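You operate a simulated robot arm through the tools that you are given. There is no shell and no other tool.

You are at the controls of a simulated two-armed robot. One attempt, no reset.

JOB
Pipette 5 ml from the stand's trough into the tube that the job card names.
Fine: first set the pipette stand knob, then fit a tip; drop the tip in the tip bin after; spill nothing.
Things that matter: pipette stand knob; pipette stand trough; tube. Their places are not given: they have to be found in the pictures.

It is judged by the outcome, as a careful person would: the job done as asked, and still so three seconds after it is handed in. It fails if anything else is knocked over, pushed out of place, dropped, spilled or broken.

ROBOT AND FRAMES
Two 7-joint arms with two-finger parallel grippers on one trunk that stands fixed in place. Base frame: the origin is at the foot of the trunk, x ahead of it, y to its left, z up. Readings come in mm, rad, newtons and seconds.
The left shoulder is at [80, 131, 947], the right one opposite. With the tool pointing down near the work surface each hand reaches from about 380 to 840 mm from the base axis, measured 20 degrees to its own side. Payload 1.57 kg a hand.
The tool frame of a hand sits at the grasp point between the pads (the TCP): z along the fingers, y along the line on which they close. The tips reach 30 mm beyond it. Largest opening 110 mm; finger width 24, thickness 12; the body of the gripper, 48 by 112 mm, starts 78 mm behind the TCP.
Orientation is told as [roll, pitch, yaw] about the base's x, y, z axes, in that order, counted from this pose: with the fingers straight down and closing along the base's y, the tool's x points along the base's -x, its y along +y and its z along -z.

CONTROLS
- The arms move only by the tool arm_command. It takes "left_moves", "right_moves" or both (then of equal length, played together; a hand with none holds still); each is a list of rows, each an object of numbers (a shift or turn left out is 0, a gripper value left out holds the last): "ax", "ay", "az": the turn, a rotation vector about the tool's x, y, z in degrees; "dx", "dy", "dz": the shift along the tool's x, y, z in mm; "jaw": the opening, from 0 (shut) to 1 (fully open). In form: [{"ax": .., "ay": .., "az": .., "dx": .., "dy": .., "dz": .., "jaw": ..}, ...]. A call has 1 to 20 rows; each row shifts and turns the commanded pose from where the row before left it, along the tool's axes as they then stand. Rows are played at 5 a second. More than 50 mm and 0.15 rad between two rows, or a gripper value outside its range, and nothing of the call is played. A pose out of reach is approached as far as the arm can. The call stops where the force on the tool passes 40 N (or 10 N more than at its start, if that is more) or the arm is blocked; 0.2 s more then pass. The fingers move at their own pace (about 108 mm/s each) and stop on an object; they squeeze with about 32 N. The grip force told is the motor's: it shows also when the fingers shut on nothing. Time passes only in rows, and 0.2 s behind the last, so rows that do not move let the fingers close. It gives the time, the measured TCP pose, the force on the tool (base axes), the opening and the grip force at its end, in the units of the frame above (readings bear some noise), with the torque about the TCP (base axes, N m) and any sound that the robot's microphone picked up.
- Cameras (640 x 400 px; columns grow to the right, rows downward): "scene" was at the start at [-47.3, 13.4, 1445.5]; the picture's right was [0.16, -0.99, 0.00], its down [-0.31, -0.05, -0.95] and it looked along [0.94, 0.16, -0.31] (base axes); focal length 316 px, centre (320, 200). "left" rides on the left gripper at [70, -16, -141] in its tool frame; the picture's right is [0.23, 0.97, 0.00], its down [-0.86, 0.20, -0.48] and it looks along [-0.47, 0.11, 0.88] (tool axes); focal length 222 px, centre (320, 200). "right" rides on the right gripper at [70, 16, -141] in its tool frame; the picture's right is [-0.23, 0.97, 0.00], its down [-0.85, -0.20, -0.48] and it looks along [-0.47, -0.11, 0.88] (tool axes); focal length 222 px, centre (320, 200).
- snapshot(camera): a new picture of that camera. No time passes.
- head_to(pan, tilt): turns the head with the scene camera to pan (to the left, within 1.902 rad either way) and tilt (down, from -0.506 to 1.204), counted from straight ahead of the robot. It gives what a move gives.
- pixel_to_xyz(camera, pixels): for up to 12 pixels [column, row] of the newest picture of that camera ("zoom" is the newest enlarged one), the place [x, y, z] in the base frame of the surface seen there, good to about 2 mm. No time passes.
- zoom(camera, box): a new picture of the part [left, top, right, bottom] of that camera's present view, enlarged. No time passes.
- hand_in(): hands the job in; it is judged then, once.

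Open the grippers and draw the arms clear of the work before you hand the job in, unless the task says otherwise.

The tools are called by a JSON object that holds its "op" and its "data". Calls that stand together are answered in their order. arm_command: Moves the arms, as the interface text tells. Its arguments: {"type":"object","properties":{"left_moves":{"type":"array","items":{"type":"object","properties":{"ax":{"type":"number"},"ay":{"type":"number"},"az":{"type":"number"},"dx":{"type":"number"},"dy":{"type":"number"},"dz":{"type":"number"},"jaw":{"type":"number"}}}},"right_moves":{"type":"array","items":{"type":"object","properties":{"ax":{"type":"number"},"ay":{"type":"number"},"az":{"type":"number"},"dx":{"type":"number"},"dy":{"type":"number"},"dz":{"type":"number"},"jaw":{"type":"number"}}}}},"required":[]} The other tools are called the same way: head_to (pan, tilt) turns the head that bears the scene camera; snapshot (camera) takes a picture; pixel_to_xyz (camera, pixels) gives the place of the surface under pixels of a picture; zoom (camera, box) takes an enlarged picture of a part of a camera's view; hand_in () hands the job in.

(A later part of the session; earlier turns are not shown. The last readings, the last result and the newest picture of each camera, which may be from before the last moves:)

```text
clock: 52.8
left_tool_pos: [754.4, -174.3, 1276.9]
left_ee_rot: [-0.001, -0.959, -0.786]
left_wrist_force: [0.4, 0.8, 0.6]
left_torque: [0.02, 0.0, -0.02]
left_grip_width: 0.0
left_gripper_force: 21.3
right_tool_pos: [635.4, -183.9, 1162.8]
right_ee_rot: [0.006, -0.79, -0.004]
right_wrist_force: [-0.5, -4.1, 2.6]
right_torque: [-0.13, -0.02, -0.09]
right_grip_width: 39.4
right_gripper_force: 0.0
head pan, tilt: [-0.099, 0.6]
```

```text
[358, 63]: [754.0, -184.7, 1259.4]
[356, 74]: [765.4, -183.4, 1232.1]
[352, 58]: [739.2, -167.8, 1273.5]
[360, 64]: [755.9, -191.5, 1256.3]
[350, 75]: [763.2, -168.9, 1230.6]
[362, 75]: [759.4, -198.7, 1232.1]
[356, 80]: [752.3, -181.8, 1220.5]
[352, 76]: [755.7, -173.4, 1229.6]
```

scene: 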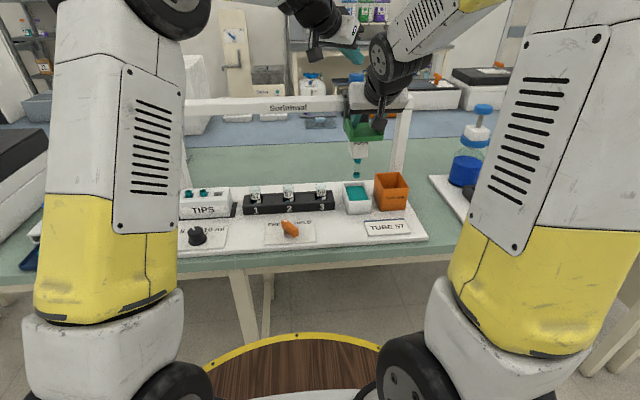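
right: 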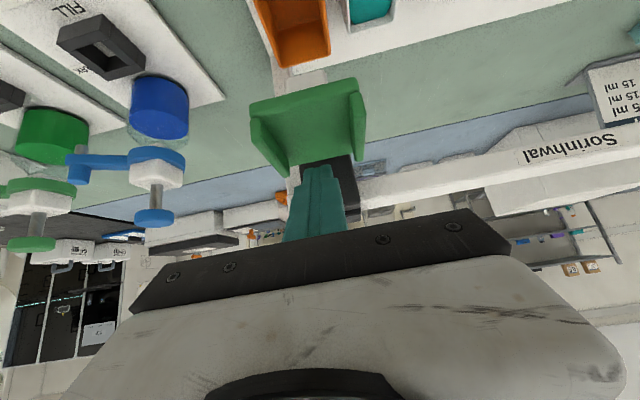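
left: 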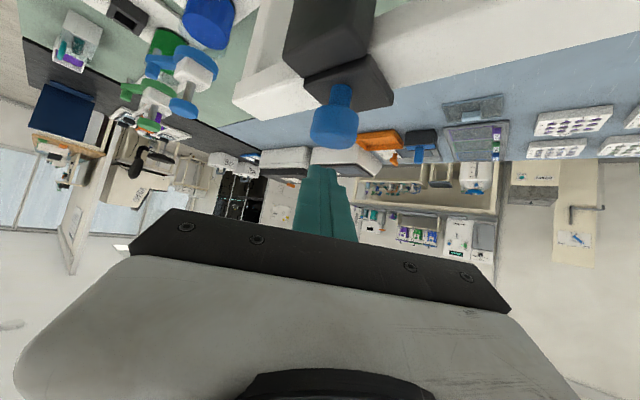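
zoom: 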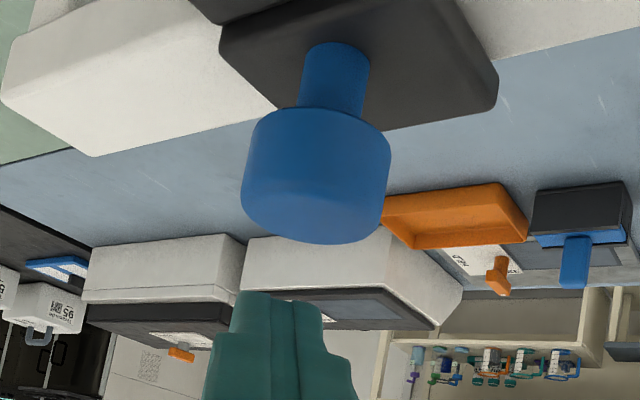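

The contact corner of the left fingers is above the plunger centre (768,-184). I lower straight down to just above it.

{"op": "arm_command", "data": {"left_moves": [{"dx": 5.73, "dz": 4.02}, {"dx": 5.73, "dz": 4.02}, {"dx": 1.64, "dz": 1.15}, {"dx": 1.64, "dz": 1.15}, {"dx": 1.64, "dz": 1.15}, {}]}}

{"op": "zoom", "data": {"camera": "scene", "box": [310, 40, 406, 120]}}

```text
clock: 54.1
left_tool_pos: [754.4, -172.4, 1258.9]
left_ee_rot: [-0.001, -0.96, -0.786]
left_wrist_force: [-0.6, -0.2, 2.0]
left_torque: [-0.04, -0.04, -0.02]
left_grip_width: 0.0
left_gripper_force: 21.6
right_tool_pos: [634.9, -183.5, 1161.6]
right_ee_rot: [0.006, -0.79, -0.004]
right_wrist_force: [-0.9, -4.1, 2.3]
right_torque: [-0.17, -0.03, -0.17]
right_grip_width: 39.4
right_gripper_force: 0.2
head pan, tilt: [-0.099, 0.6]
```

```text
5.00 times, centred on (358, 80) of scene
```

zoom: 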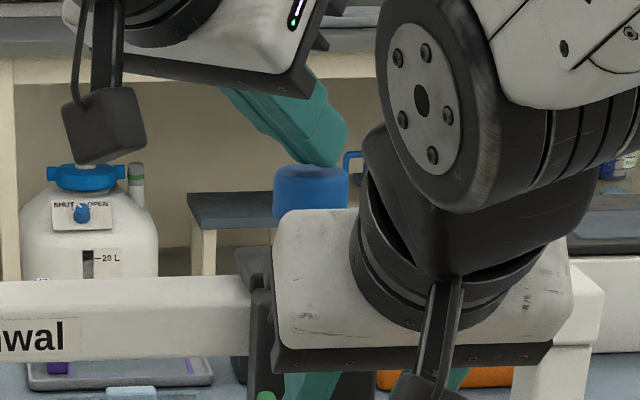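

The fingers touch the plunger (2 N). I press in 2 mm steps and watch the force.

{"op": "arm_command", "data": {"left_moves": [{"dx": 1.64, "dz": 1.15}, {"dx": 1.64, "dz": 1.15}, {"dx": 1.64, "dz": 1.15}, {}]}}

{"op": "arm_command", "data": {"left_moves": [{"dx": 1.64, "dz": 1.15}, {"dx": 1.64, "dz": 1.15}, {}]}}

{"op": "zoom", "data": {"camera": "scene", "box": [310, 40, 406, 200]}}

```text
clock: 55.1
left_tool_pos: [753.5, -173.6, 1258.6]
left_ee_rot: [0.007, -0.972, -0.789]
left_wrist_force: [-1.0, 0.0, 34.5]
left_torque: [-0.34, -0.46, -0.25]
left_grip_width: 0.1
left_gripper_force: 21.3
right_tool_pos: [634.8, -183.1, 1163.1]
right_ee_rot: [0.003, -0.794, -0.005]
right_wrist_force: [9.9, -4.9, 2.0]
right_torque: [-0.22, -0.21, -0.36]
right_grip_width: 39.3
right_gripper_force: 0.0
head pan, tilt: [-0.099, 0.6]
```

```text
clock: 55.8
left_tool_pos: [754.7, -173.7, 1258.9]
left_ee_rot: [0.01, -0.975, -0.791]
left_wrist_force: [-0.4, -0.6, 1.9]
left_torque: [-0.07, -0.07, -0.05]
left_grip_width: 0.3
left_gripper_force: 21.4
right_tool_pos: [635.5, -183.6, 1162.2]
right_ee_rot: [0.007, -0.792, -0.005]
right_wrist_force: [-6.9, -2.2, 1.8]
right_torque: [-0.16, 0.07, 0.0]
right_grip_width: 39.3
right_gripper_force: 0.0
head pan, tilt: [-0.099, 0.6]
stopped in row 3 (left hand): the force on the tool passed its limit at 45 N (the readings are from after the stop); the commanded pose is now the measured one
```

```text
2.50 times, centred on (358, 120) of scene
```

zoom: 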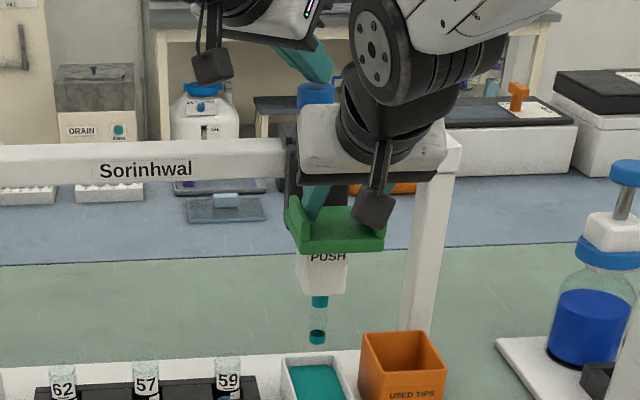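

The plunger did not move at all under 45 N: it seems already at its lower stop, so perhaps it is drawn up like a syringe (or is interlocked). I lift off and look at the plunger again.

{"op": "arm_command", "data": {"left_moves": [{"dx": -8.2, "dz": -5.75}, {"dx": -8.2, "dz": -5.75}, {"dx": -8.2, "dz": -5.75, "jaw": 0.6}, {}, {}]}}

{"op": "zoom", "data": {"camera": "left", "box": [270, 60, 398, 160]}}

{"op": "pixel_to_xyz", "data": {"camera": "zoom", "pixels": [[320, 150], [320, 250], [320, 340], [320, 370], [250, 300], [390, 300], [250, 120], [400, 120], [335, 90], [300, 90], [360, 90], [450, 130]]}}

```text
clock: 57.0
left_tool_pos: [754.6, -173.0, 1288.0]
left_ee_rot: [0.01, -0.977, -0.791]
left_wrist_force: [-0.2, -0.5, 0.4]
left_torque: [-0.01, -0.01, 0.02]
left_grip_width: 66.4
left_gripper_force: 0.1
right_tool_pos: [634.6, -183.7, 1162.4]
right_ee_rot: [0.004, -0.792, -0.003]
right_wrist_force: [-10.8, -4.5, 2.0]
right_torque: [-0.15, 0.11, 0.0]
right_grip_width: 39.6
right_gripper_force: 0.0
head pan, tilt: [-0.099, 0.6]
```

```text
4.00 times, centred on (334, 110) of left
```

zoom: 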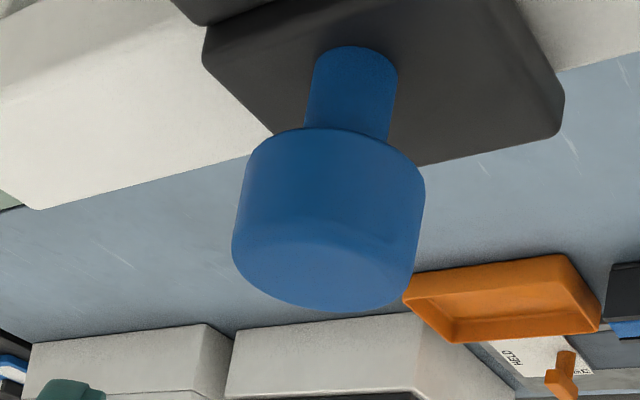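

```text
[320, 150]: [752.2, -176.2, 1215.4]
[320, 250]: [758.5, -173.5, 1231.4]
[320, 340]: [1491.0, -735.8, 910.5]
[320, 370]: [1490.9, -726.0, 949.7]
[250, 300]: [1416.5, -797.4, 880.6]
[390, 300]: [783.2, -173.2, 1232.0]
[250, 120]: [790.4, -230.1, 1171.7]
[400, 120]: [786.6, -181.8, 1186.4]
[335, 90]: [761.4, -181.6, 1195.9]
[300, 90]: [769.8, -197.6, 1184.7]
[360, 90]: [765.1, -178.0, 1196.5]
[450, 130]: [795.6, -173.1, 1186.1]
```

The carriage's top is at z≈1186 with ~24 mm of blue stem showing below the head. I try gripping the head with the left hand (fingers opened to 66 mm) to test whether it pulls up.

{"op": "arm_command", "data": {"left_moves": [{"dx": 15.2, "dy": 0.57, "dz": 15.2}, {"dx": 15.2, "dy": 0.57, "dz": 15.2}, {"dx": 15.2, "dy": 0.57, "dz": 15.2}, {}]}}

{"op": "snapshot", "data": {"camera": "left"}}

{"op": "zoom", "data": {"camera": "scene", "box": [310, 40, 406, 120]}}

```text
clock: 58.0
left_tool_pos: [764.0, -179.0, 1224.6]
left_ee_rot: [0.011, -0.977, -0.793]
left_wrist_force: [0.0, 0.0, 0.2]
left_torque: [0.02, 0.03, -0.01]
left_grip_width: 66.0
left_gripper_force: 0.0
right_tool_pos: [635.5, -183.9, 1162.4]
right_ee_rot: [0.005, -0.794, -0.003]
right_wrist_force: [-8.6, -2.7, 2.4]
right_torque: [-0.27, 0.06, -0.13]
right_grip_width: 39.6
right_gripper_force: 0.1
head pan, tilt: [-0.099, 0.6]
```

```text
taken
```

left: 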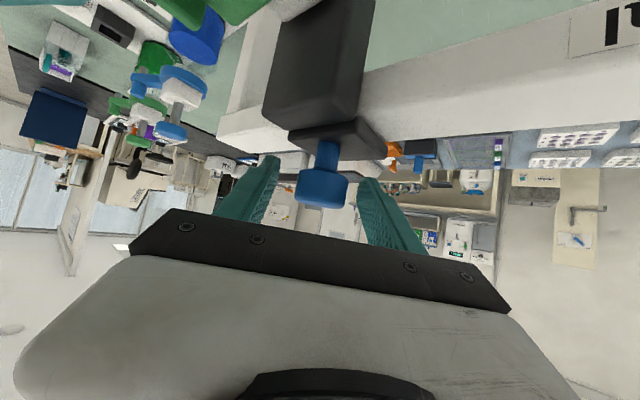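

```text
5.00 times, centred on (358, 80) of scene
```

zoom: 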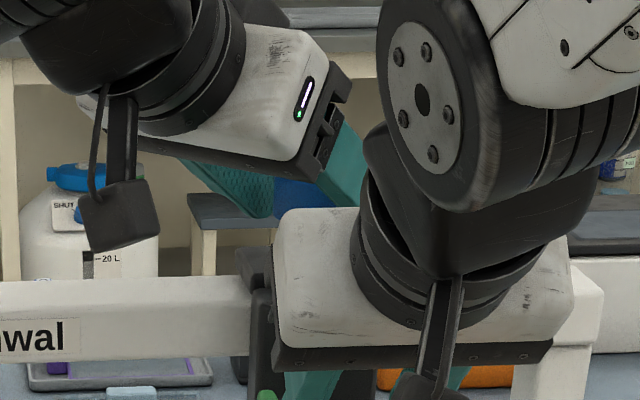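

The head is centred between the left fingers. I close on it and lift gently in 2 mm steps.

{"op": "arm_command", "data": {"left_moves": [{"jaw": 0.25}, {"jaw": 0.0}, {}, {}]}}

{"op": "arm_command", "data": {"left_moves": [{"dx": -1.66, "dz": -1.12}, {"dx": -1.66, "dz": -1.12}, {}]}}

{"op": "zoom", "data": {"camera": "left", "box": [256, 100, 384, 220]}}

```text
clock: 59.0
left_tool_pos: [765.2, -179.4, 1224.5]
left_ee_rot: [0.012, -0.974, -0.79]
left_wrist_force: [4.9, 2.5, -1.7]
left_torque: [-0.07, -0.37, 0.15]
left_grip_width: 37.2
left_gripper_force: 43.2
right_tool_pos: [635.8, -184.5, 1162.4]
right_ee_rot: [0.006, -0.792, -0.005]
right_wrist_force: [-7.1, -6.5, 2.6]
right_torque: [-0.15, 0.09, -0.02]
right_grip_width: 39.4
right_gripper_force: 0.0
head pan, tilt: [-0.099, 0.6]
```

```text
clock: 59.8
left_tool_pos: [763.4, -179.0, 1224.1]
left_ee_rot: [0.006, -0.967, -0.787]
left_wrist_force: [7.1, 5.1, -23.6]
left_torque: [-0.02, -0.21, 0.18]
left_grip_width: 37.1
left_gripper_force: 43.5
right_tool_pos: [636.4, -183.2, 1160.9]
right_ee_rot: [0.006, -0.791, -0.004]
right_wrist_force: [-12.1, -6.1, 2.1]
right_torque: [-0.21, 0.16, -0.12]
right_grip_width: 39.4
right_gripper_force: 0.0
head pan, tilt: [-0.099, 0.6]
```

```text
3.33 times, centred on (320, 160) of left
```

zoom: 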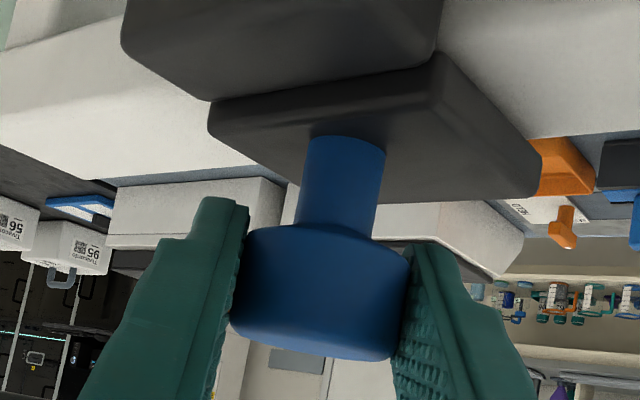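

It doesn't pull up either (−24 N, no motion), so the plunger is locked in this state — perhaps until the pipette is lowered. I relax the left hand (keeping its light hold) and lower the tip into the trough with the right hand to about 12 mm below the liquid surface.

{"op": "arm_command", "data": {"left_moves": [{"dx": 1.66, "dz": 1.12}, {"dx": 1.66, "dz": 1.12}, {"jaw": 0.5}, {}, {}, {}, {}, {}, {}, {}, {}], "right_moves": [{}, {}, {}, {"dx": 7.12, "dz": 7.02}, {"dx": 7.12, "dz": 7.02}, {"dx": 7.12, "dz": 7.02}, {"dx": 7.12, "dz": 7.02}, {"dx": 7.12, "dz": 7.02}, {}, {}, {}]}}

{"op": "zoom", "data": {"camera": "scene", "box": [318, 100, 414, 220]}}

{"op": "zoom", "data": {"camera": "left", "box": [256, 100, 384, 220]}}

```text
clock: 62.2
left_tool_pos: [765.5, -179.9, 1224.5]
left_ee_rot: [0.008, -0.976, -0.792]
left_wrist_force: [0.5, 0.3, 0.0]
left_torque: [-0.01, 0.0, -0.02]
left_grip_width: 55.2
left_gripper_force: 0.0
right_tool_pos: [636.9, -183.3, 1112.5]
right_ee_rot: [0.006, -0.794, -0.004]
right_wrist_force: [0.2, -4.0, 4.9]
right_torque: [-0.15, -0.07, -0.2]
right_grip_width: 39.4
right_gripper_force: 0.0
head pan, tilt: [-0.099, 0.6]
```

```text
3.33 times, centred on (366, 160) of scene
```

zoom: 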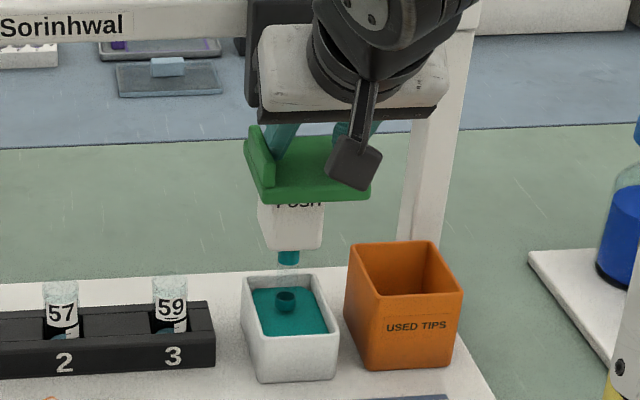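

```text
3.33 times, centred on (320, 160) of left
```

zoom: 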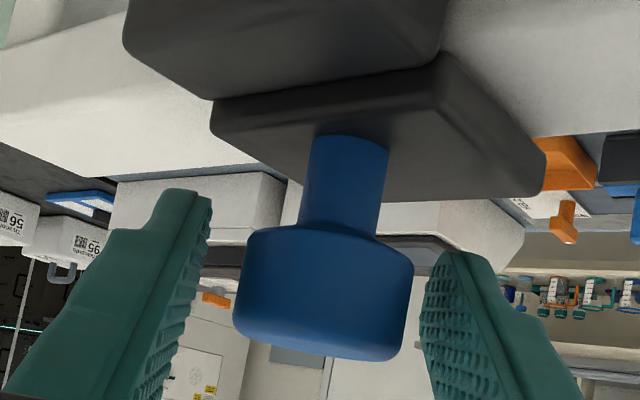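

The tip is just above the liquid. I bring the left hand back above the plunger with closed fingers to test a press at this depth.

{"op": "arm_command", "data": {"left_moves": [{"jaw": 0.65}, {"dx": -15.2, "dy": -0.57, "dz": -15.2}, {"dx": -15.2, "dy": -0.57, "dz": -15.2}, {"dx": -15.2, "dy": -0.57, "dz": -15.2}, {"jaw": 0}, {}, {}, {}]}}

{"op": "arm_command", "data": {"left_moves": [{"dx": 8.3, "dz": 5.6}, {"dx": 8.3, "dz": 5.6}, {"dx": 4.0, "dz": 2.7}, {"dx": 1.66, "dz": 1.12}, {"dx": 1.66, "dz": 1.12}, {"dx": 1.66, "dz": 1.12}, {}]}}

{"op": "zoom", "data": {"camera": "scene", "box": [310, 40, 406, 120]}}

```text
clock: 64.0
left_tool_pos: [753.6, -172.1, 1287.5]
left_ee_rot: [0.009, -0.973, -0.793]
left_wrist_force: [-0.3, -0.2, -0.6]
left_torque: [0.01, 0.0, 0.03]
left_grip_width: 0.1
left_gripper_force: 20.6
right_tool_pos: [635.4, -184.0, 1113.1]
right_ee_rot: [0.004, -0.793, -0.004]
right_wrist_force: [0.9, -3.5, 4.8]
right_torque: [-0.17, -0.1, -0.16]
right_grip_width: 39.4
right_gripper_force: 0.0
head pan, tilt: [-0.099, 0.6]
```

```text
clock: 65.6
left_tool_pos: [754.3, -172.2, 1259.1]
left_ee_rot: [0.009, -0.978, -0.792]
left_wrist_force: [0.0, 0.1, 7.3]
left_torque: [-0.07, -0.1, -0.03]
left_grip_width: 0.2
left_gripper_force: 21.2
right_tool_pos: [636.0, -183.7, 1112.2]
right_ee_rot: [0.004, -0.794, -0.003]
right_wrist_force: [3.1, -4.3, 4.1]
right_torque: [-0.22, -0.12, -0.15]
right_grip_width: 39.4
right_gripper_force: 0.1
head pan, tilt: [-0.099, 0.6]
```

```text
5.00 times, centred on (358, 80) of scene
```

zoom: 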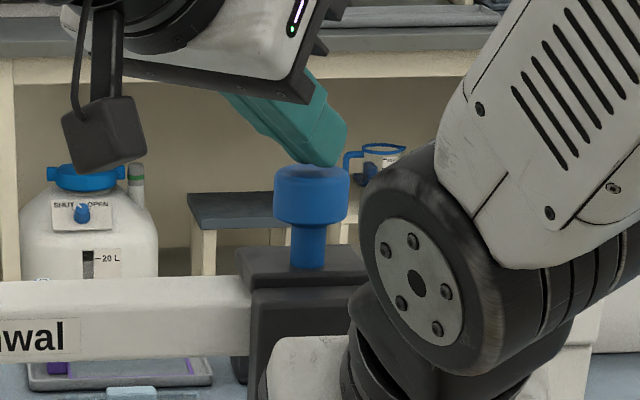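

Contact is at 7 N. I press a few mm more here to see if the plunger gives way at this depth.

{"op": "arm_command", "data": {"left_moves": [{"dx": 1.66, "dz": 1.12}, {"dx": 1.66, "dz": 1.12}, {}]}}

{"op": "zoom", "data": {"camera": "scene", "box": [310, 40, 406, 120]}}

```text
clock: 66.4
left_tool_pos: [754.9, -172.2, 1258.8]
left_ee_rot: [0.012, -0.984, -0.794]
left_wrist_force: [-1.1, 1.7, 32.8]
left_torque: [-0.3, -0.5, -0.22]
left_grip_width: 0.1
left_gripper_force: 21.0
right_tool_pos: [635.9, -184.7, 1113.2]
right_ee_rot: [0.005, -0.794, -0.004]
right_wrist_force: [10.3, -5.6, 5.0]
right_torque: [-0.24, -0.29, -0.28]
right_grip_width: 39.6
right_gripper_force: 0.1
head pan, tilt: [-0.099, 0.6]
```

```text
5.00 times, centred on (358, 80) of scene
```

zoom: 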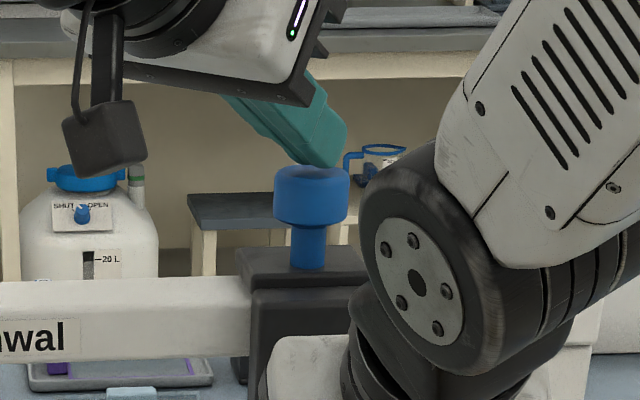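

The plunger remains fixed here as well. I lift the left hand off it and dip the tip about 12 mm into the liquid, to see what the slider itself does.

{"op": "arm_command", "data": {"left_moves": [{"dx": -1.66, "dz": -1.12}, {"dx": -1.66, "dz": -1.12}, {"dx": -4, "dz": -2.7}, {"dx": -8.3, "dz": -5.6}, {"dx": -8.3, "dz": -5.6}, {}, {}, {}], "right_moves": [{}, {}, {}, {"dx": 3.56, "dz": 3.51}, {"dx": 3.56, "dz": 3.51}, {"dx": 3.56, "dz": 3.51}, {"dx": 2.85, "dz": 2.8}, {}]}}

{"op": "zoom", "data": {"camera": "scene", "box": [318, 100, 414, 220]}}

{"op": "zoom", "data": {"camera": "left", "box": [200, 0, 456, 160]}}

```text
clock: 68.2
left_tool_pos: [753.7, -173.6, 1281.7]
left_ee_rot: [0.009, -0.974, -0.792]
left_wrist_force: [-0.4, 0.1, -0.4]
left_torque: [-0.04, 0.01, 0.02]
left_grip_width: 0.1
left_gripper_force: 21.0
right_tool_pos: [634.1, -182.8, 1092.5]
right_ee_rot: [0.009, -0.793, -0.006]
right_wrist_force: [-1.6, -4.5, 5.2]
right_torque: [-0.2, -0.07, -0.1]
right_grip_width: 39.6
right_gripper_force: 0.0
head pan, tilt: [-0.099, 0.6]
```

```text
3.33 times, centred on (366, 160) of scene
```

zoom: 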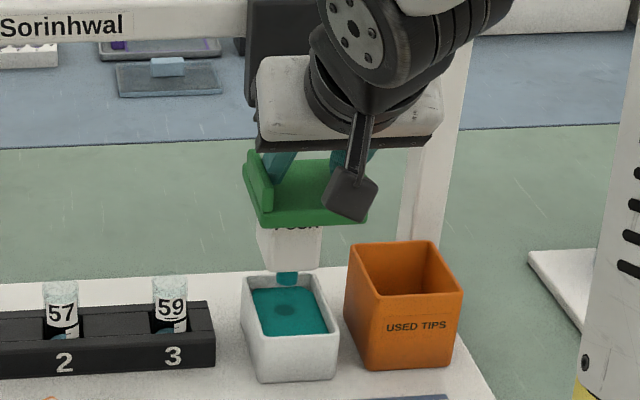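

```text
2.50 times, centred on (328, 80) of left
```

zoom: 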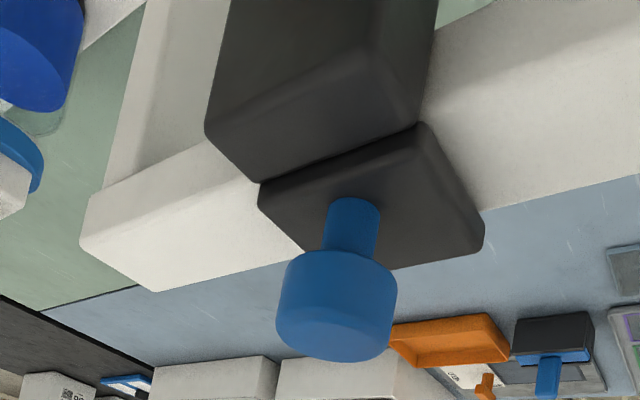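

The tip is dipped. I test the plunger once more now that the tip is in the liquid.

{"op": "arm_command", "data": {"left_moves": [{"dx": 8.3, "dz": 5.6}, {"dx": 8.3, "dz": 5.6}, {"dx": 2, "dz": 1.35}, {"dx": 1.66, "dz": 1.12}, {"dx": 1.66, "dz": 1.12}, {}]}}

{"op": "zoom", "data": {"camera": "scene", "box": [310, 40, 406, 120]}}

```text
clock: 69.6
left_tool_pos: [754.0, -173.2, 1258.4]
left_ee_rot: [0.012, -0.98, -0.795]
left_wrist_force: [-0.4, 0.4, 17.0]
left_torque: [-0.17, -0.27, -0.14]
left_grip_width: 0.0
left_gripper_force: 21.7
right_tool_pos: [636.6, -183.9, 1094.2]
right_ee_rot: [0.004, -0.793, -0.003]
right_wrist_force: [0.8, -4.7, 6.1]
right_torque: [-0.3, -0.1, -0.08]
right_grip_width: 39.3
right_gripper_force: 0.0
head pan, tilt: [-0.099, 0.6]
```

```text
5.00 times, centred on (358, 80) of scene
```

zoom: 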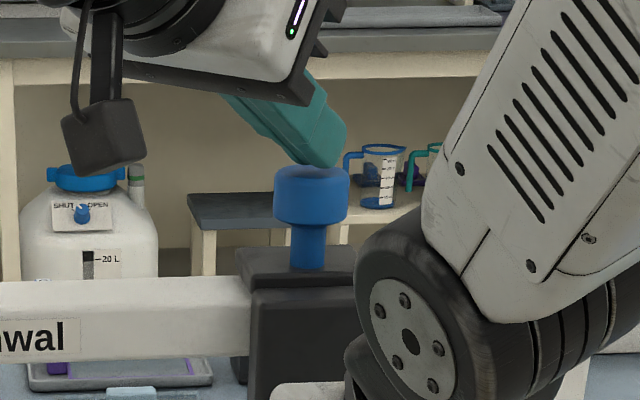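

Still locked. I lift the left hand off, raise the tip out of the trough and look whether anything was drawn.

{"op": "arm_command", "data": {"left_moves": [{"dx": -1.66, "dz": -1.12}, {"dx": -4, "dz": -2.7}, {"dx": -8.3, "dz": -5.6}, {"dx": -8.3, "dz": -5.6}, {}, {}, {}, {}, {}], "right_moves": [{}, {"dx": -3.56, "dz": -3.51}, {"dx": -3.56, "dz": -3.51}, {"dx": -7.12, "dz": -7.02}, {"dx": -7.12, "dz": -7.02}, {"dx": -7.12, "dz": -7.02}, {"dx": -7.12, "dz": -7.02}, {"dx": -7.12, "dz": -7.02}, {}]}}

{"op": "zoom", "data": {"camera": "scene", "box": [326, 130, 390, 210]}}

```text
clock: 71.6
left_tool_pos: [754.3, -173.1, 1282.3]
left_ee_rot: [0.009, -0.975, -0.793]
left_wrist_force: [-0.3, 0.0, 0.3]
left_torque: [0.02, 0.03, 0.03]
left_grip_width: 0.0
left_gripper_force: 20.7
right_tool_pos: [636.7, -183.5, 1153.2]
right_ee_rot: [0.006, -0.791, -0.005]
right_wrist_force: [-0.3, -4.6, 1.8]
right_torque: [-0.17, -0.02, -0.08]
right_grip_width: 39.3
right_gripper_force: 0.0
head pan, tilt: [-0.099, 0.6]
```

```text
5.00 times, centred on (358, 170) of scene
```

zoom: 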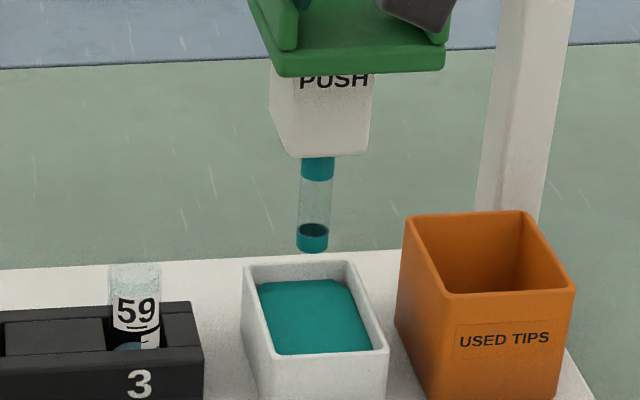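

Nothing was drawn, so the plunger (or the lever) has to do it. I'll try the lever with the tip dipped; first I take the left hand back from the plunger along the same path.

{"op": "arm_command", "data": {"left_moves": [{"dx": 14, "dy": 6.4, "dz": -32}, {"dx": 17.4, "dy": 6.4, "dz": -31.75}, {"dx": 17.4, "dy": 6.4, "dz": -31.75}, {"dx": 17.4, "dy": 6.4, "dz": -31.75}, {"dx": 17.4, "dy": 6.4, "dz": -31.75}, {"dx": 17.4, "dy": 6.4, "dz": -31.75}, {"dx": 17.4, "dy": 6.4, "dz": -31.75}, {"dx": 17.4, "dy": 6.4, "dz": -31.75}, {}]}}

{"op": "snapshot", "data": {"camera": "scene"}}

```text
clock: 73.6
left_tool_pos: [586.9, 66.6, 1312.7]
left_ee_rot: [0.009, -0.977, -0.792]
left_wrist_force: [-0.2, 0.4, 0.5]
left_torque: [-0.01, -0.01, 0.0]
left_grip_width: 0.1
left_gripper_force: 21.6
right_tool_pos: [636.6, -184.0, 1152.4]
right_ee_rot: [0.004, -0.793, -0.005]
right_wrist_force: [0.3, -5.3, 2.7]
right_torque: [-0.15, -0.03, -0.15]
right_grip_width: 39.5
right_gripper_force: 0.0
head pan, tilt: [-0.099, 0.6]
```

```text
taken
```

scene: 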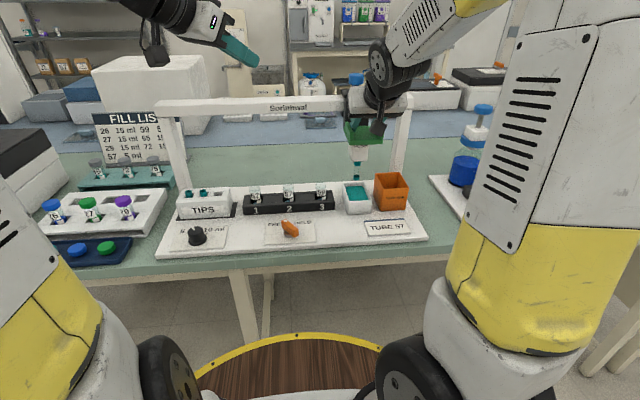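

Now I turn the left hand upright again with yaw +37° to match the lever's direction, and zoom on the lever.

{"op": "arm_command", "data": {"left_moves": [{"ay": 8}, {"ay": 8}, {"ay": 8}, {"ay": 8}, {"ay": 8}, {"ay": 8}, {"ay": 8}, {"az": -8.2}, {"az": -8.2}, {"az": -8.2}, {"az": -8.2}, {"az": -8.2}, {"az": -8.2}, {"az": -8.2}, {"az": -8.2}, {"az": -8.2}, {"az": -8.2}, {"jaw": 0.4}]}}

{"op": "zoom", "data": {"camera": "scene", "box": [262, 205, 326, 255]}}

{"op": "pixel_to_xyz", "data": {"camera": "zoom", "pixels": [[250, 140], [300, 190], [340, 220], [230, 140], [270, 130], [265, 250], [290, 260], [320, 230], [355, 215], [330, 250], [240, 165], [355, 240]]}}

```text
clock: 77.4
left_tool_pos: [587.5, 66.1, 1314.0]
left_ee_rot: [0.003, -0.007, 0.649]
left_wrist_force: [0.5, 0.7, -0.8]
left_torque: [0.0, 0.0, -0.03]
left_grip_width: 44.0
left_gripper_force: 0.0
right_tool_pos: [636.4, -183.1, 1153.4]
right_ee_rot: [0.004, -0.792, -0.004]
right_wrist_force: [0.3, -3.9, 3.2]
right_torque: [-0.19, -0.03, -0.14]
right_grip_width: 39.4
right_gripper_force: 0.0
head pan, tilt: [-0.099, 0.6]
```

```text
8.00 times, centred on (294, 230) of scene
```

zoom: 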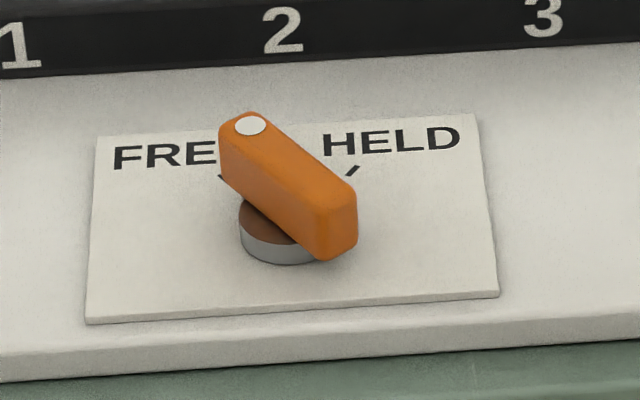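

```text
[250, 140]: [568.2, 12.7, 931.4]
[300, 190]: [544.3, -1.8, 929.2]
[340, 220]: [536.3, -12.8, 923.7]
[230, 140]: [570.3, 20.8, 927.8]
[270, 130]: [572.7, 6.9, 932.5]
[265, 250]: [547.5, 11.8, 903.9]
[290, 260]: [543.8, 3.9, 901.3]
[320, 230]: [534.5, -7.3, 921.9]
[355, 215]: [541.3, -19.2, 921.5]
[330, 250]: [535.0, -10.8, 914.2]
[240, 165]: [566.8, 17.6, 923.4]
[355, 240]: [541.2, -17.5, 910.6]
```

The lever's pivot is near (557,2), top z≈931, pointing 38° to the left at FREE. I dip the tip again with the right hand while moving the left hand above the lever.

{"op": "arm_command", "data": {"left_moves": [{"dx": 9, "dy": -4.66, "dz": 37.7}, {"dx": 9, "dy": -4.66, "dz": 37.7}, {"dx": 9, "dy": -4.66, "dz": 37.7}, {"dx": 9, "dy": -4.66, "dz": 37.7}, {"dx": 9, "dy": -4.66, "dz": 37.7}, {"dx": 9, "dy": -4.66, "dz": 37.7}, {"dx": 9, "dy": -4.66, "dz": 37.7}, {}], "right_moves": [{"dx": 7.12, "dz": 7.02}, {"dx": 7.12, "dz": 7.02}, {"dx": 7.12, "dz": 7.02}, {"dx": 7.12, "dz": 7.02}, {"dx": 7.12, "dz": 7.02}, {"dx": 7.12, "dz": 7.02}, {}, {}]}}

{"op": "snapshot", "data": {"camera": "scene"}}

{"op": "snapshot", "data": {"camera": "left"}}

```text
clock: 79.2
left_tool_pos: [556.6, 2.2, 1047.5]
left_ee_rot: [0.003, -0.005, 0.647]
left_wrist_force: [-0.6, 0.1, 0.5]
left_torque: [-0.01, 0.0, -0.02]
left_grip_width: 44.0
left_gripper_force: 0.0
right_tool_pos: [636.1, -181.7, 1093.3]
right_ee_rot: [0.008, -0.792, -0.005]
right_wrist_force: [1.3, -4.1, 5.3]
right_torque: [-0.08, -0.12, -0.19]
right_grip_width: 39.3
right_gripper_force: 0.1
head pan, tilt: [-0.099, 0.6]
```

```text
taken
```

scene: 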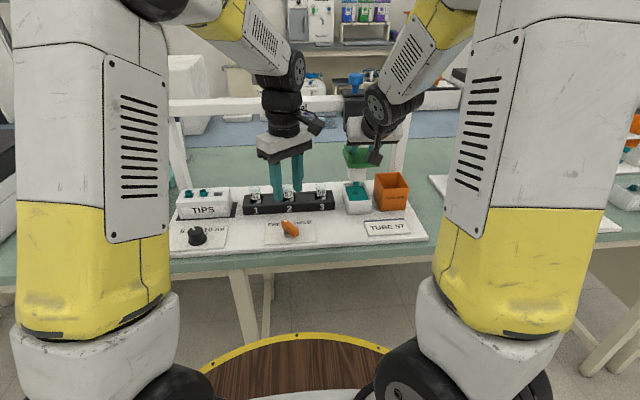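

```text
taken
```

left: 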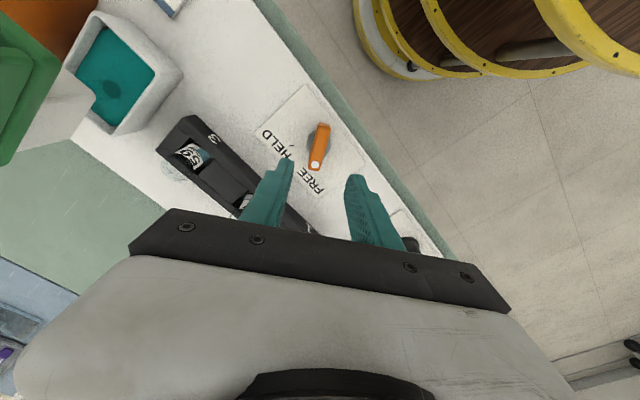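

The lever lies between the left fingers' lines. I descend to z≈942 and close on it.

{"op": "arm_command", "data": {"left_moves": [{"dz": 35}, {"dz": 35}, {"dz": 25}, {"dz": 10}, {}, {"jaw": 0.1}, {"jaw": 0.0}, {}, {}]}}

{"op": "zoom", "data": {"camera": "left", "box": [240, 90, 400, 210]}}

{"op": "zoom", "data": {"camera": "scene", "box": [240, 160, 400, 260]}}

```text
clock: 81.2
left_tool_pos: [557.3, 3.3, 945.0]
left_ee_rot: [0.001, -0.006, 0.646]
left_wrist_force: [8.3, -8.2, -7.6]
left_torque: [-0.14, -0.65, -0.78]
left_grip_width: 16.6
left_gripper_force: 32.2
right_tool_pos: [635.8, -183.9, 1092.6]
right_ee_rot: [0.005, -0.792, -0.006]
right_wrist_force: [-3.1, -3.2, 6.0]
right_torque: [-0.25, -0.03, -0.14]
right_grip_width: 39.1
right_gripper_force: 0.0
head pan, tilt: [-0.099, 0.6]
```

```text
3.33 times, centred on (320, 150) of left
```

zoom: 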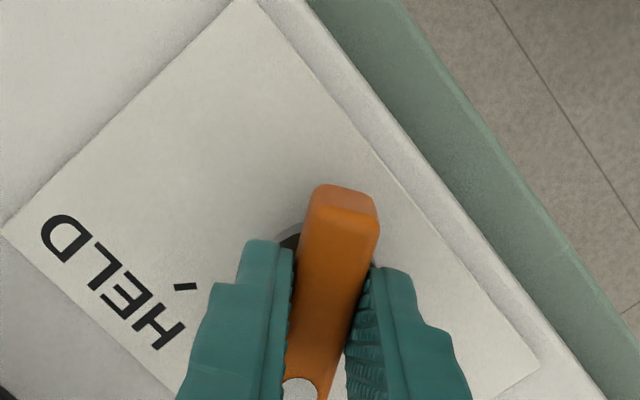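

```text
4.00 times, centred on (320, 210) of scene
```

zoom: 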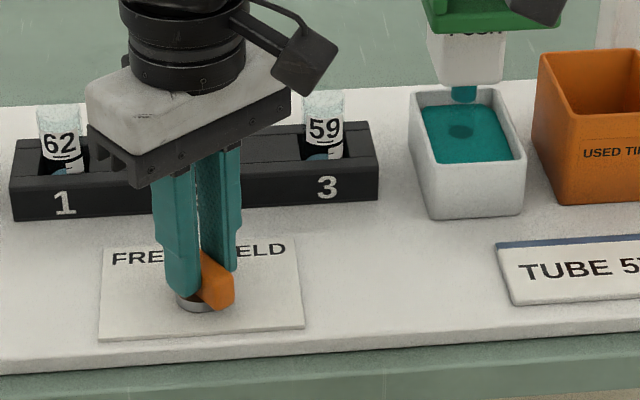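

Gripped (16.6 mm). I turn clockwise toward HELD, first about 31°, watching the forces.

{"op": "arm_command", "data": {"left_moves": [{"az": 7.8}, {"az": 7.8}, {"az": 7.8}, {"az": 7.8}, {}]}}

{"op": "zoom", "data": {"camera": "left", "box": [240, 90, 400, 210]}}

```text
clock: 82.4
left_tool_pos: [558.2, 3.9, 942.2]
left_ee_rot: [0.007, -0.002, 0.101]
left_wrist_force: [5.5, -0.6, 2.4]
left_torque: [-0.48, -0.28, 0.01]
left_grip_width: 15.9
left_gripper_force: 31.6
right_tool_pos: [634.7, -182.6, 1093.5]
right_ee_rot: [0.007, -0.793, -0.003]
right_wrist_force: [-1.3, -4.4, 6.4]
right_torque: [-0.18, -0.02, -0.25]
right_grip_width: 39.1
right_gripper_force: 0.1
head pan, tilt: [-0.099, 0.6]
```

```text
3.33 times, centred on (320, 150) of left
```

zoom: 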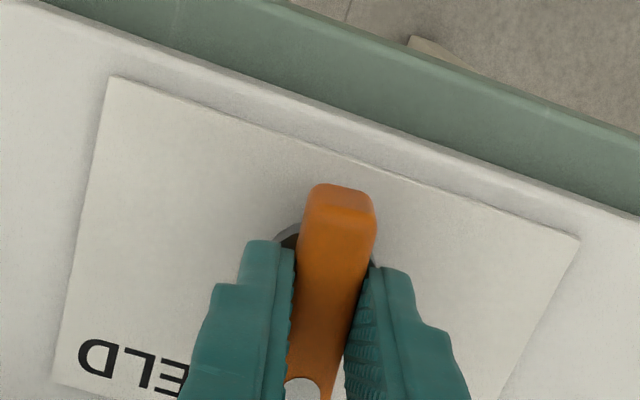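

It turns easily. I continue the remaining ~38° to the HELD tick.

{"op": "arm_command", "data": {"left_moves": [{"az": 7.8}, {"az": 7.8}, {"az": 7.8}, {"az": 7.8}, {"az": 7}, {}]}}

{"op": "zoom", "data": {"camera": "left", "box": [240, 90, 400, 210]}}

{"op": "zoom", "data": {"camera": "scene", "box": [240, 110, 400, 260]}}

```text
clock: 83.8
left_tool_pos: [557.2, 5.1, 945.0]
left_ee_rot: [0.006, 0.002, -0.563]
left_wrist_force: [5.9, 17.0, 12.3]
left_torque: [-0.26, -0.32, 0.01]
left_grip_width: 15.8
left_gripper_force: 31.5
right_tool_pos: [636.5, -181.4, 1093.0]
right_ee_rot: [0.005, -0.794, -0.004]
right_wrist_force: [1.2, -5.1, 6.7]
right_torque: [-0.2, -0.13, -0.09]
right_grip_width: 39.5
right_gripper_force: 0.1
head pan, tilt: [-0.099, 0.6]
```

```text
3.33 times, centred on (320, 150) of left
```

zoom: 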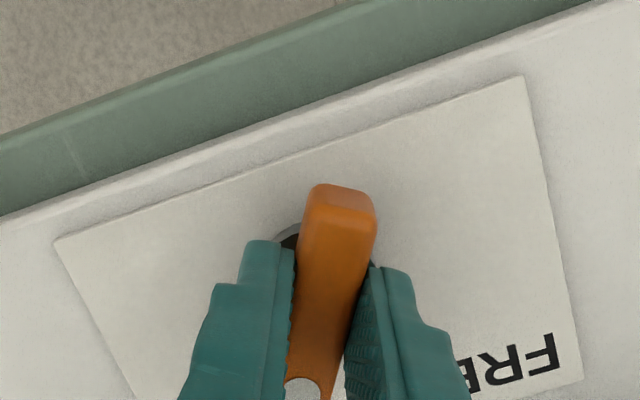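

```text
2.67 times, centred on (320, 185) of scene
```

zoom: 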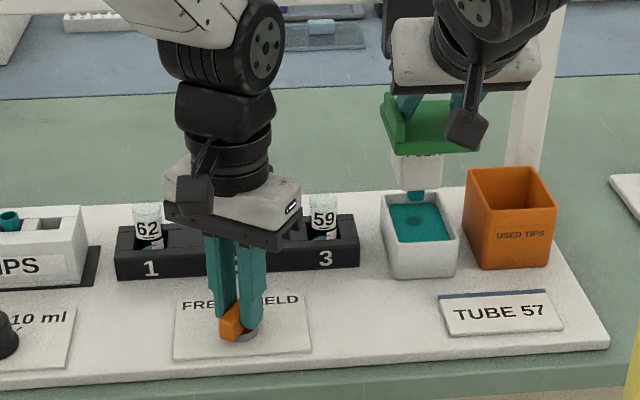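

I open the left fingers and rise 60 mm to view the lever against the HELD tick, with the right hand still keeping the tip dipped.

{"op": "arm_command", "data": {"left_moves": [{"jaw": 0.4}, {}, {"dz": -30}, {"dz": -30}, {"dz": -40}, {}]}}

{"op": "zoom", "data": {"camera": "left", "box": [260, 80, 400, 200]}}

{"op": "zoom", "data": {"camera": "scene", "box": [240, 160, 400, 260]}}

```text
clock: 85.2
left_tool_pos: [556.9, 2.7, 1043.3]
left_ee_rot: [0.004, 0.002, -0.563]
left_wrist_force: [-0.1, -0.2, 0.7]
left_torque: [0.01, 0.0, 0.03]
left_grip_width: 44.2
left_gripper_force: 0.1
right_tool_pos: [636.5, -183.4, 1093.2]
right_ee_rot: [0.004, -0.791, -0.004]
right_wrist_force: [2.3, -4.7, 5.3]
right_torque: [-0.24, -0.08, -0.1]
right_grip_width: 39.4
right_gripper_force: 0.2
head pan, tilt: [-0.099, 0.6]
```

```text
3.33 times, centred on (330, 140) of left
```

zoom: 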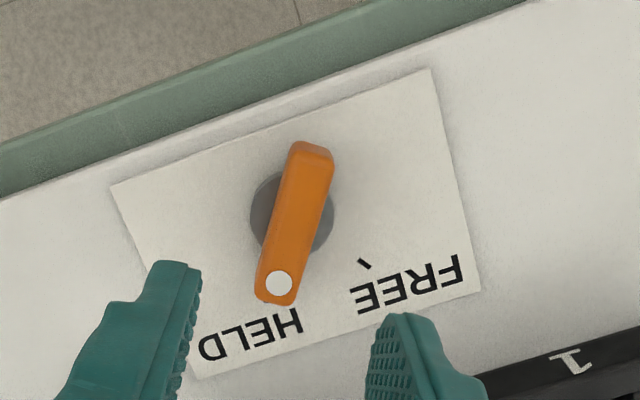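

```text
4.00 times, centred on (320, 210) of scene
```

zoom: 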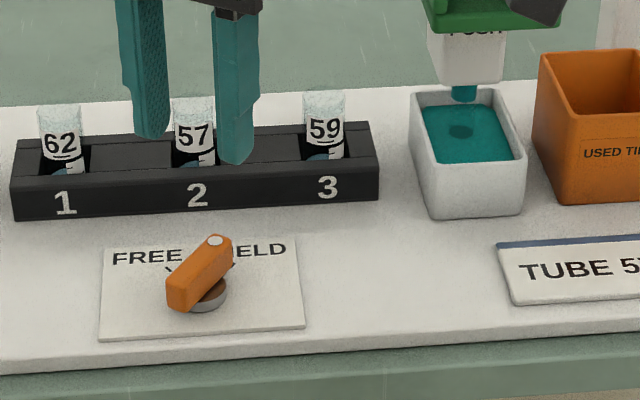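

I zoom tighter on the lever to compare it with the HELD tick.

{"op": "zoom", "data": {"camera": "scene", "box": [262, 210, 326, 250]}}

{"op": "pixel_to_xyz", "data": {"camera": "zoom", "pixels": [[297, 103], [265, 130], [230, 165], [215, 180], [345, 148], [195, 160], [350, 140], [200, 165], [260, 250], [300, 230], [225, 240], [325, 165]]}}

```text
10.00 times, centred on (294, 230) of scene
```

zoom: 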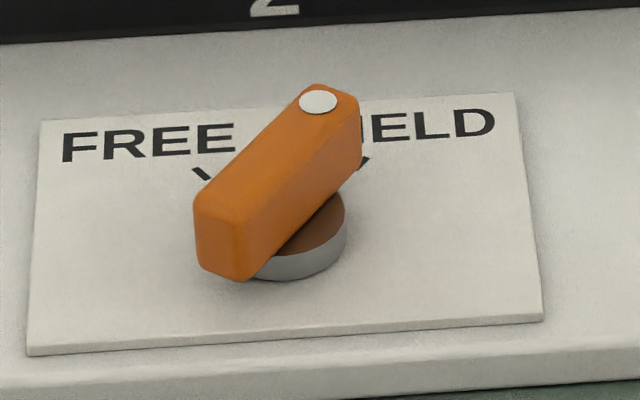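

```text
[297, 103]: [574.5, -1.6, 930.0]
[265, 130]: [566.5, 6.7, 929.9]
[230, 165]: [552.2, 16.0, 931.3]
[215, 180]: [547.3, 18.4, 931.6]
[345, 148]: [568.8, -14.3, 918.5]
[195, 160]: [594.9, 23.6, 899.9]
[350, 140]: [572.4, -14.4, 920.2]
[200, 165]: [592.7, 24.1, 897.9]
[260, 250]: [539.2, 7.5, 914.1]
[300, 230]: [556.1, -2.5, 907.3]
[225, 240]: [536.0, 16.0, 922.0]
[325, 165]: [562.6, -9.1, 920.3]
```

The lever is on HELD. To see what HELD does, I narrow the right fingers off the walls and lift them 8 mm, watching whether the tray stays down.

{"op": "arm_command", "data": {"right_moves": [{"jaw": 0.28}, {}, {"dx": -2.85, "dz": -2.8}, {"dx": -2.85, "dz": -2.8}, {}]}}

{"op": "zoom", "data": {"camera": "scene", "box": [318, 100, 414, 220]}}

```text
clock: 86.4
left_tool_pos: [558.7, 2.9, 1044.1]
left_ee_rot: [0.006, 0.002, -0.564]
left_wrist_force: [0.2, -0.6, 0.0]
left_torque: [-0.06, 0.0, 0.0]
left_grip_width: 44.0
left_gripper_force: 0.1
right_tool_pos: [635.6, -183.5, 1102.1]
right_ee_rot: [0.004, -0.794, -0.002]
right_wrist_force: [-0.8, -0.8, 5.9]
right_torque: [-0.14, 0.01, -0.04]
right_grip_width: 31.7
right_gripper_force: 0.5
head pan, tilt: [-0.099, 0.6]
```

```text
3.33 times, centred on (366, 160) of scene
```

zoom: 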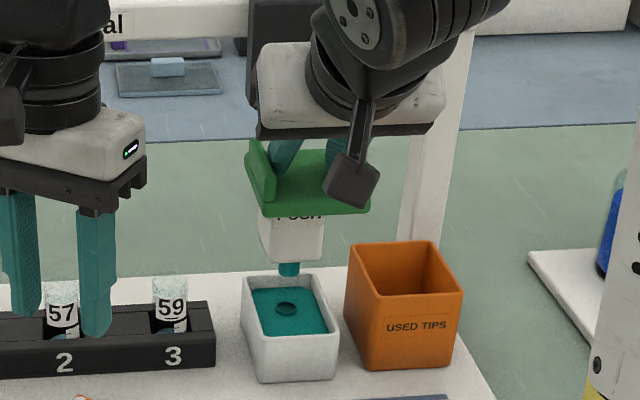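

The tray followed, so HELD doesn't hold the depth. I raise the tip out of the liquid for a look at whether it now carries anything.

{"op": "arm_command", "data": {"right_moves": [{"dx": -7.12, "dz": -7.02}, {"dx": -7.12, "dz": -7.02}, {"dx": -7.12, "dz": -7.02}, {"dx": -7.12, "dz": -7.02}, {}]}}

{"op": "zoom", "data": {"camera": "scene", "box": [326, 130, 390, 210]}}

```text
clock: 87.6
left_tool_pos: [557.4, 2.7, 1043.8]
left_ee_rot: [0.005, 0.001, -0.565]
left_wrist_force: [0.4, 0.3, 0.5]
left_torque: [-0.01, -0.01, 0.01]
left_grip_width: 43.8
left_gripper_force: 0.0
right_tool_pos: [635.7, -183.3, 1142.8]
right_ee_rot: [0.007, -0.791, -0.003]
right_wrist_force: [-1.9, 0.0, 3.5]
right_torque: [-0.07, 0.01, -0.02]
right_grip_width: 31.1
right_gripper_force: 0.3
head pan, tilt: [-0.099, 0.6]
```

```text
5.00 times, centred on (358, 170) of scene
```

zoom: 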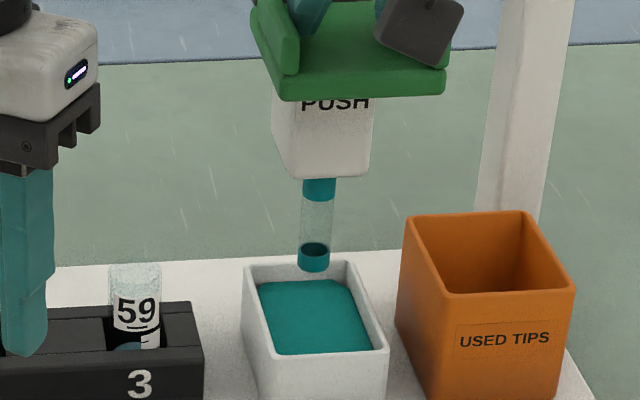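

Still nothing drawn. I check gently whether HELD brakes the carriage, nudging sideways 8 mm.

{"op": "arm_command", "data": {"right_moves": [{"dy": 3}, {"dy": 3}, {"dy": 2}, {}]}}

```text
clock: 88.6
left_tool_pos: [556.6, 3.5, 1043.9]
left_ee_rot: [0.005, 0.001, -0.563]
left_wrist_force: [-0.4, 0.2, -0.6]
left_torque: [0.02, -0.01, 0.0]
left_grip_width: 43.9
left_gripper_force: 0.1
right_tool_pos: [635.9, -175.0, 1141.0]
right_ee_rot: [0.007, -0.794, -0.003]
right_wrist_force: [-1.6, -3.3, 3.8]
right_torque: [-0.13, -0.07, -0.03]
right_grip_width: 30.7
right_gripper_force: 0.1
head pan, tilt: [-0.099, 0.6]
```

{"op": "zoom", "data": {"camera": "scene", "box": [326, 130, 390, 210]}}

{"op": "arm_command", "data": {"right_moves": [{"dy": 3}, {"dy": 2}, {}]}}

{"op": "zoom", "data": {"camera": "scene", "box": [326, 130, 390, 210]}}

```text
5.00 times, centred on (358, 170) of scene
```

zoom: 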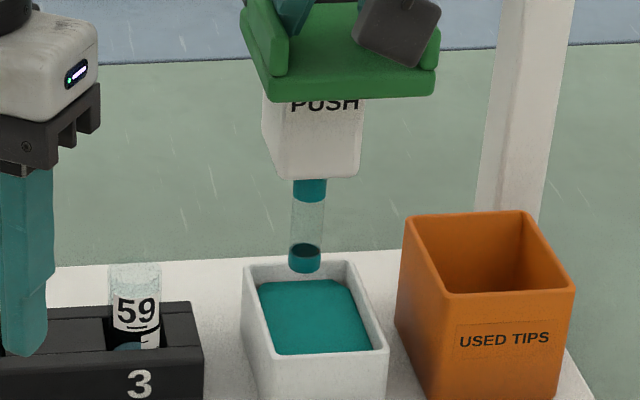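

```text
clock: 89.4
left_tool_pos: [558.4, 2.0, 1044.7]
left_ee_rot: [0.006, 0.001, -0.564]
left_wrist_force: [0.2, -0.4, -0.2]
left_torque: [-0.01, 0.0, 0.0]
left_grip_width: 44.2
left_gripper_force: 0.0
right_tool_pos: [635.5, -170.6, 1140.6]
right_ee_rot: [0.005, -0.793, -0.002]
right_wrist_force: [0.2, -1.6, 3.2]
right_torque: [-0.08, -0.02, -0.04]
right_grip_width: 30.3
right_gripper_force: 0.1
head pan, tilt: [-0.099, 0.6]
```

```text
5.00 times, centred on (358, 170) of scene
```

zoom: 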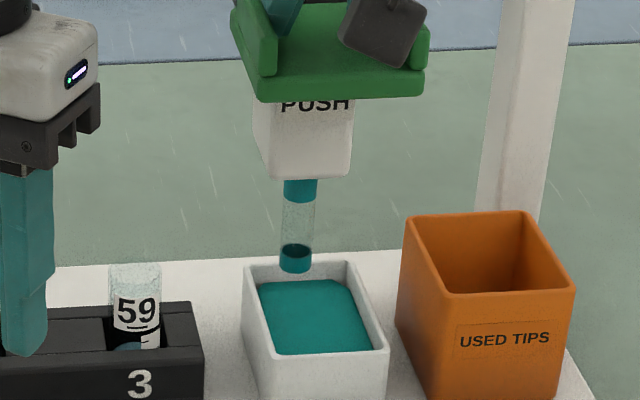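

The carriage still moves with HELD, so the lever isn't a rail brake. I go back over the trough centre and push the tray down again, now in HELD, to see if it stays down or draws.

{"op": "arm_command", "data": {"right_moves": [{"dy": -7}, {"dy": -7}, {"dy": -7}, {"dx": 7.12, "dz": 7.02}, {"dx": 7.12, "dz": 7.02}, {"dx": 7.12, "dz": 7.02}, {"dx": 7.12, "dz": 7.02}, {"dx": 5.7, "dz": 5.6}, {"dx": 2.1, "dz": 2.1}, {}, {"dx": -4, "dz": -4}, {"dx": -4, "dz": -4}, {}]}}

{"op": "zoom", "data": {"camera": "scene", "box": [318, 100, 414, 220]}}

```text
clock: 92.2
left_tool_pos: [557.0, 2.1, 1046.0]
left_ee_rot: [0.005, 0.002, -0.563]
left_wrist_force: [1.2, -0.8, 0.0]
left_torque: [0.01, -0.04, 0.0]
left_grip_width: 43.9
left_gripper_force: 0.0
right_tool_pos: [636.8, -191.5, 1102.2]
right_ee_rot: [0.004, -0.793, -0.003]
right_wrist_force: [1.0, 2.1, 5.0]
right_torque: [-0.04, -0.09, 0.02]
right_grip_width: 29.0
right_gripper_force: 0.1
head pan, tilt: [-0.099, 0.6]
```

```text
3.33 times, centred on (366, 160) of scene
```

zoom: 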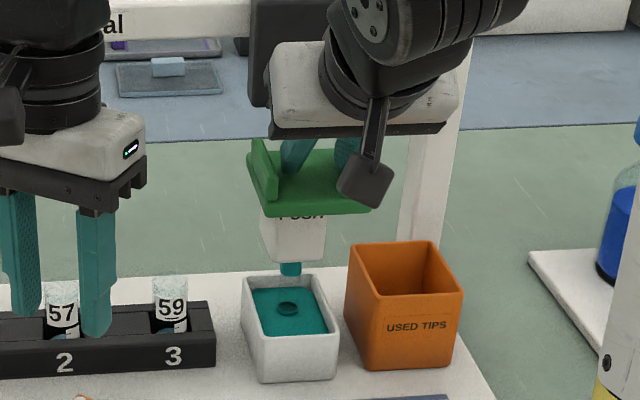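

No latch either. I re-widen the right fingers to hold the carriage (tip just above the liquid), lift the left hand and return it to the plunger to test it in HELD.

{"op": "arm_command", "data": {"left_moves": [{"dz": -40}, {"dz": -40}, {"dz": -40}, {"dz": -40}, {"dz": -40}, {"dz": -40}, {"dz": -30, "jaw": 0}, {}], "right_moves": [{"dy": 4}, {"jaw": 0.34}, {"jaw": 0.4}, {"jaw": 0.46}, {}, {"dx": -4.27, "dz": -4.21}, {"dx": -4.27, "dz": -4.21}, {}]}}

{"op": "arm_command", "data": {"left_moves": [{"az": 6.4}, {"az": 6.4}, {"ay": -8}, {"ay": -8}, {"ay": -8}, {"ay": -8}, {"ay": -8}, {"ay": -8}, {"ay": -8}, {}]}}

{"op": "snapshot", "data": {"camera": "scene"}}

```text
clock: 94.0
left_tool_pos: [556.5, 2.6, 1313.2]
left_ee_rot: [0.005, 0.002, -0.564]
left_wrist_force: [-0.3, 0.3, -1.1]
left_torque: [0.01, 0.0, -0.02]
left_grip_width: 0.0
left_gripper_force: 21.4
right_tool_pos: [635.4, -187.2, 1114.4]
right_ee_rot: [0.007, -0.792, -0.003]
right_wrist_force: [-1.7, 3.3, 4.8]
right_torque: [-0.02, -0.07, -0.07]
right_grip_width: 39.2
right_gripper_force: 0.1
head pan, tilt: [-0.099, 0.6]
```

```text
clock: 96.2
left_tool_pos: [557.9, 2.2, 1313.6]
left_ee_rot: [0.01, -0.976, -0.794]
left_wrist_force: [-0.2, 1.0, 0.0]
left_torque: [0.0, 0.03, -0.03]
left_grip_width: 0.1
left_gripper_force: 21.1
right_tool_pos: [637.1, -188.2, 1113.8]
right_ee_rot: [0.006, -0.793, -0.004]
right_wrist_force: [-0.5, 3.4, 5.9]
right_torque: [-0.08, -0.11, -0.07]
right_grip_width: 39.4
right_gripper_force: 0.1
head pan, tilt: [-0.099, 0.6]
```

```text
taken
```

scene: 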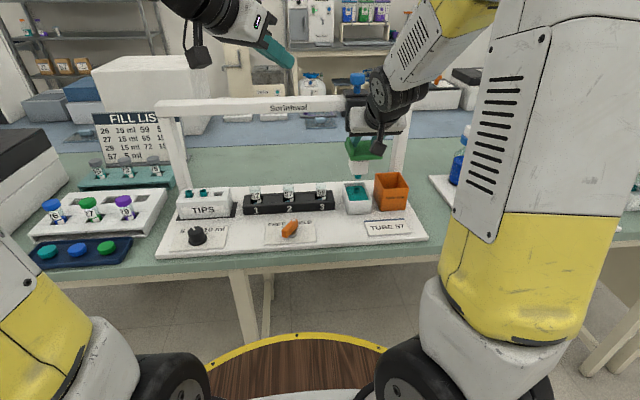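

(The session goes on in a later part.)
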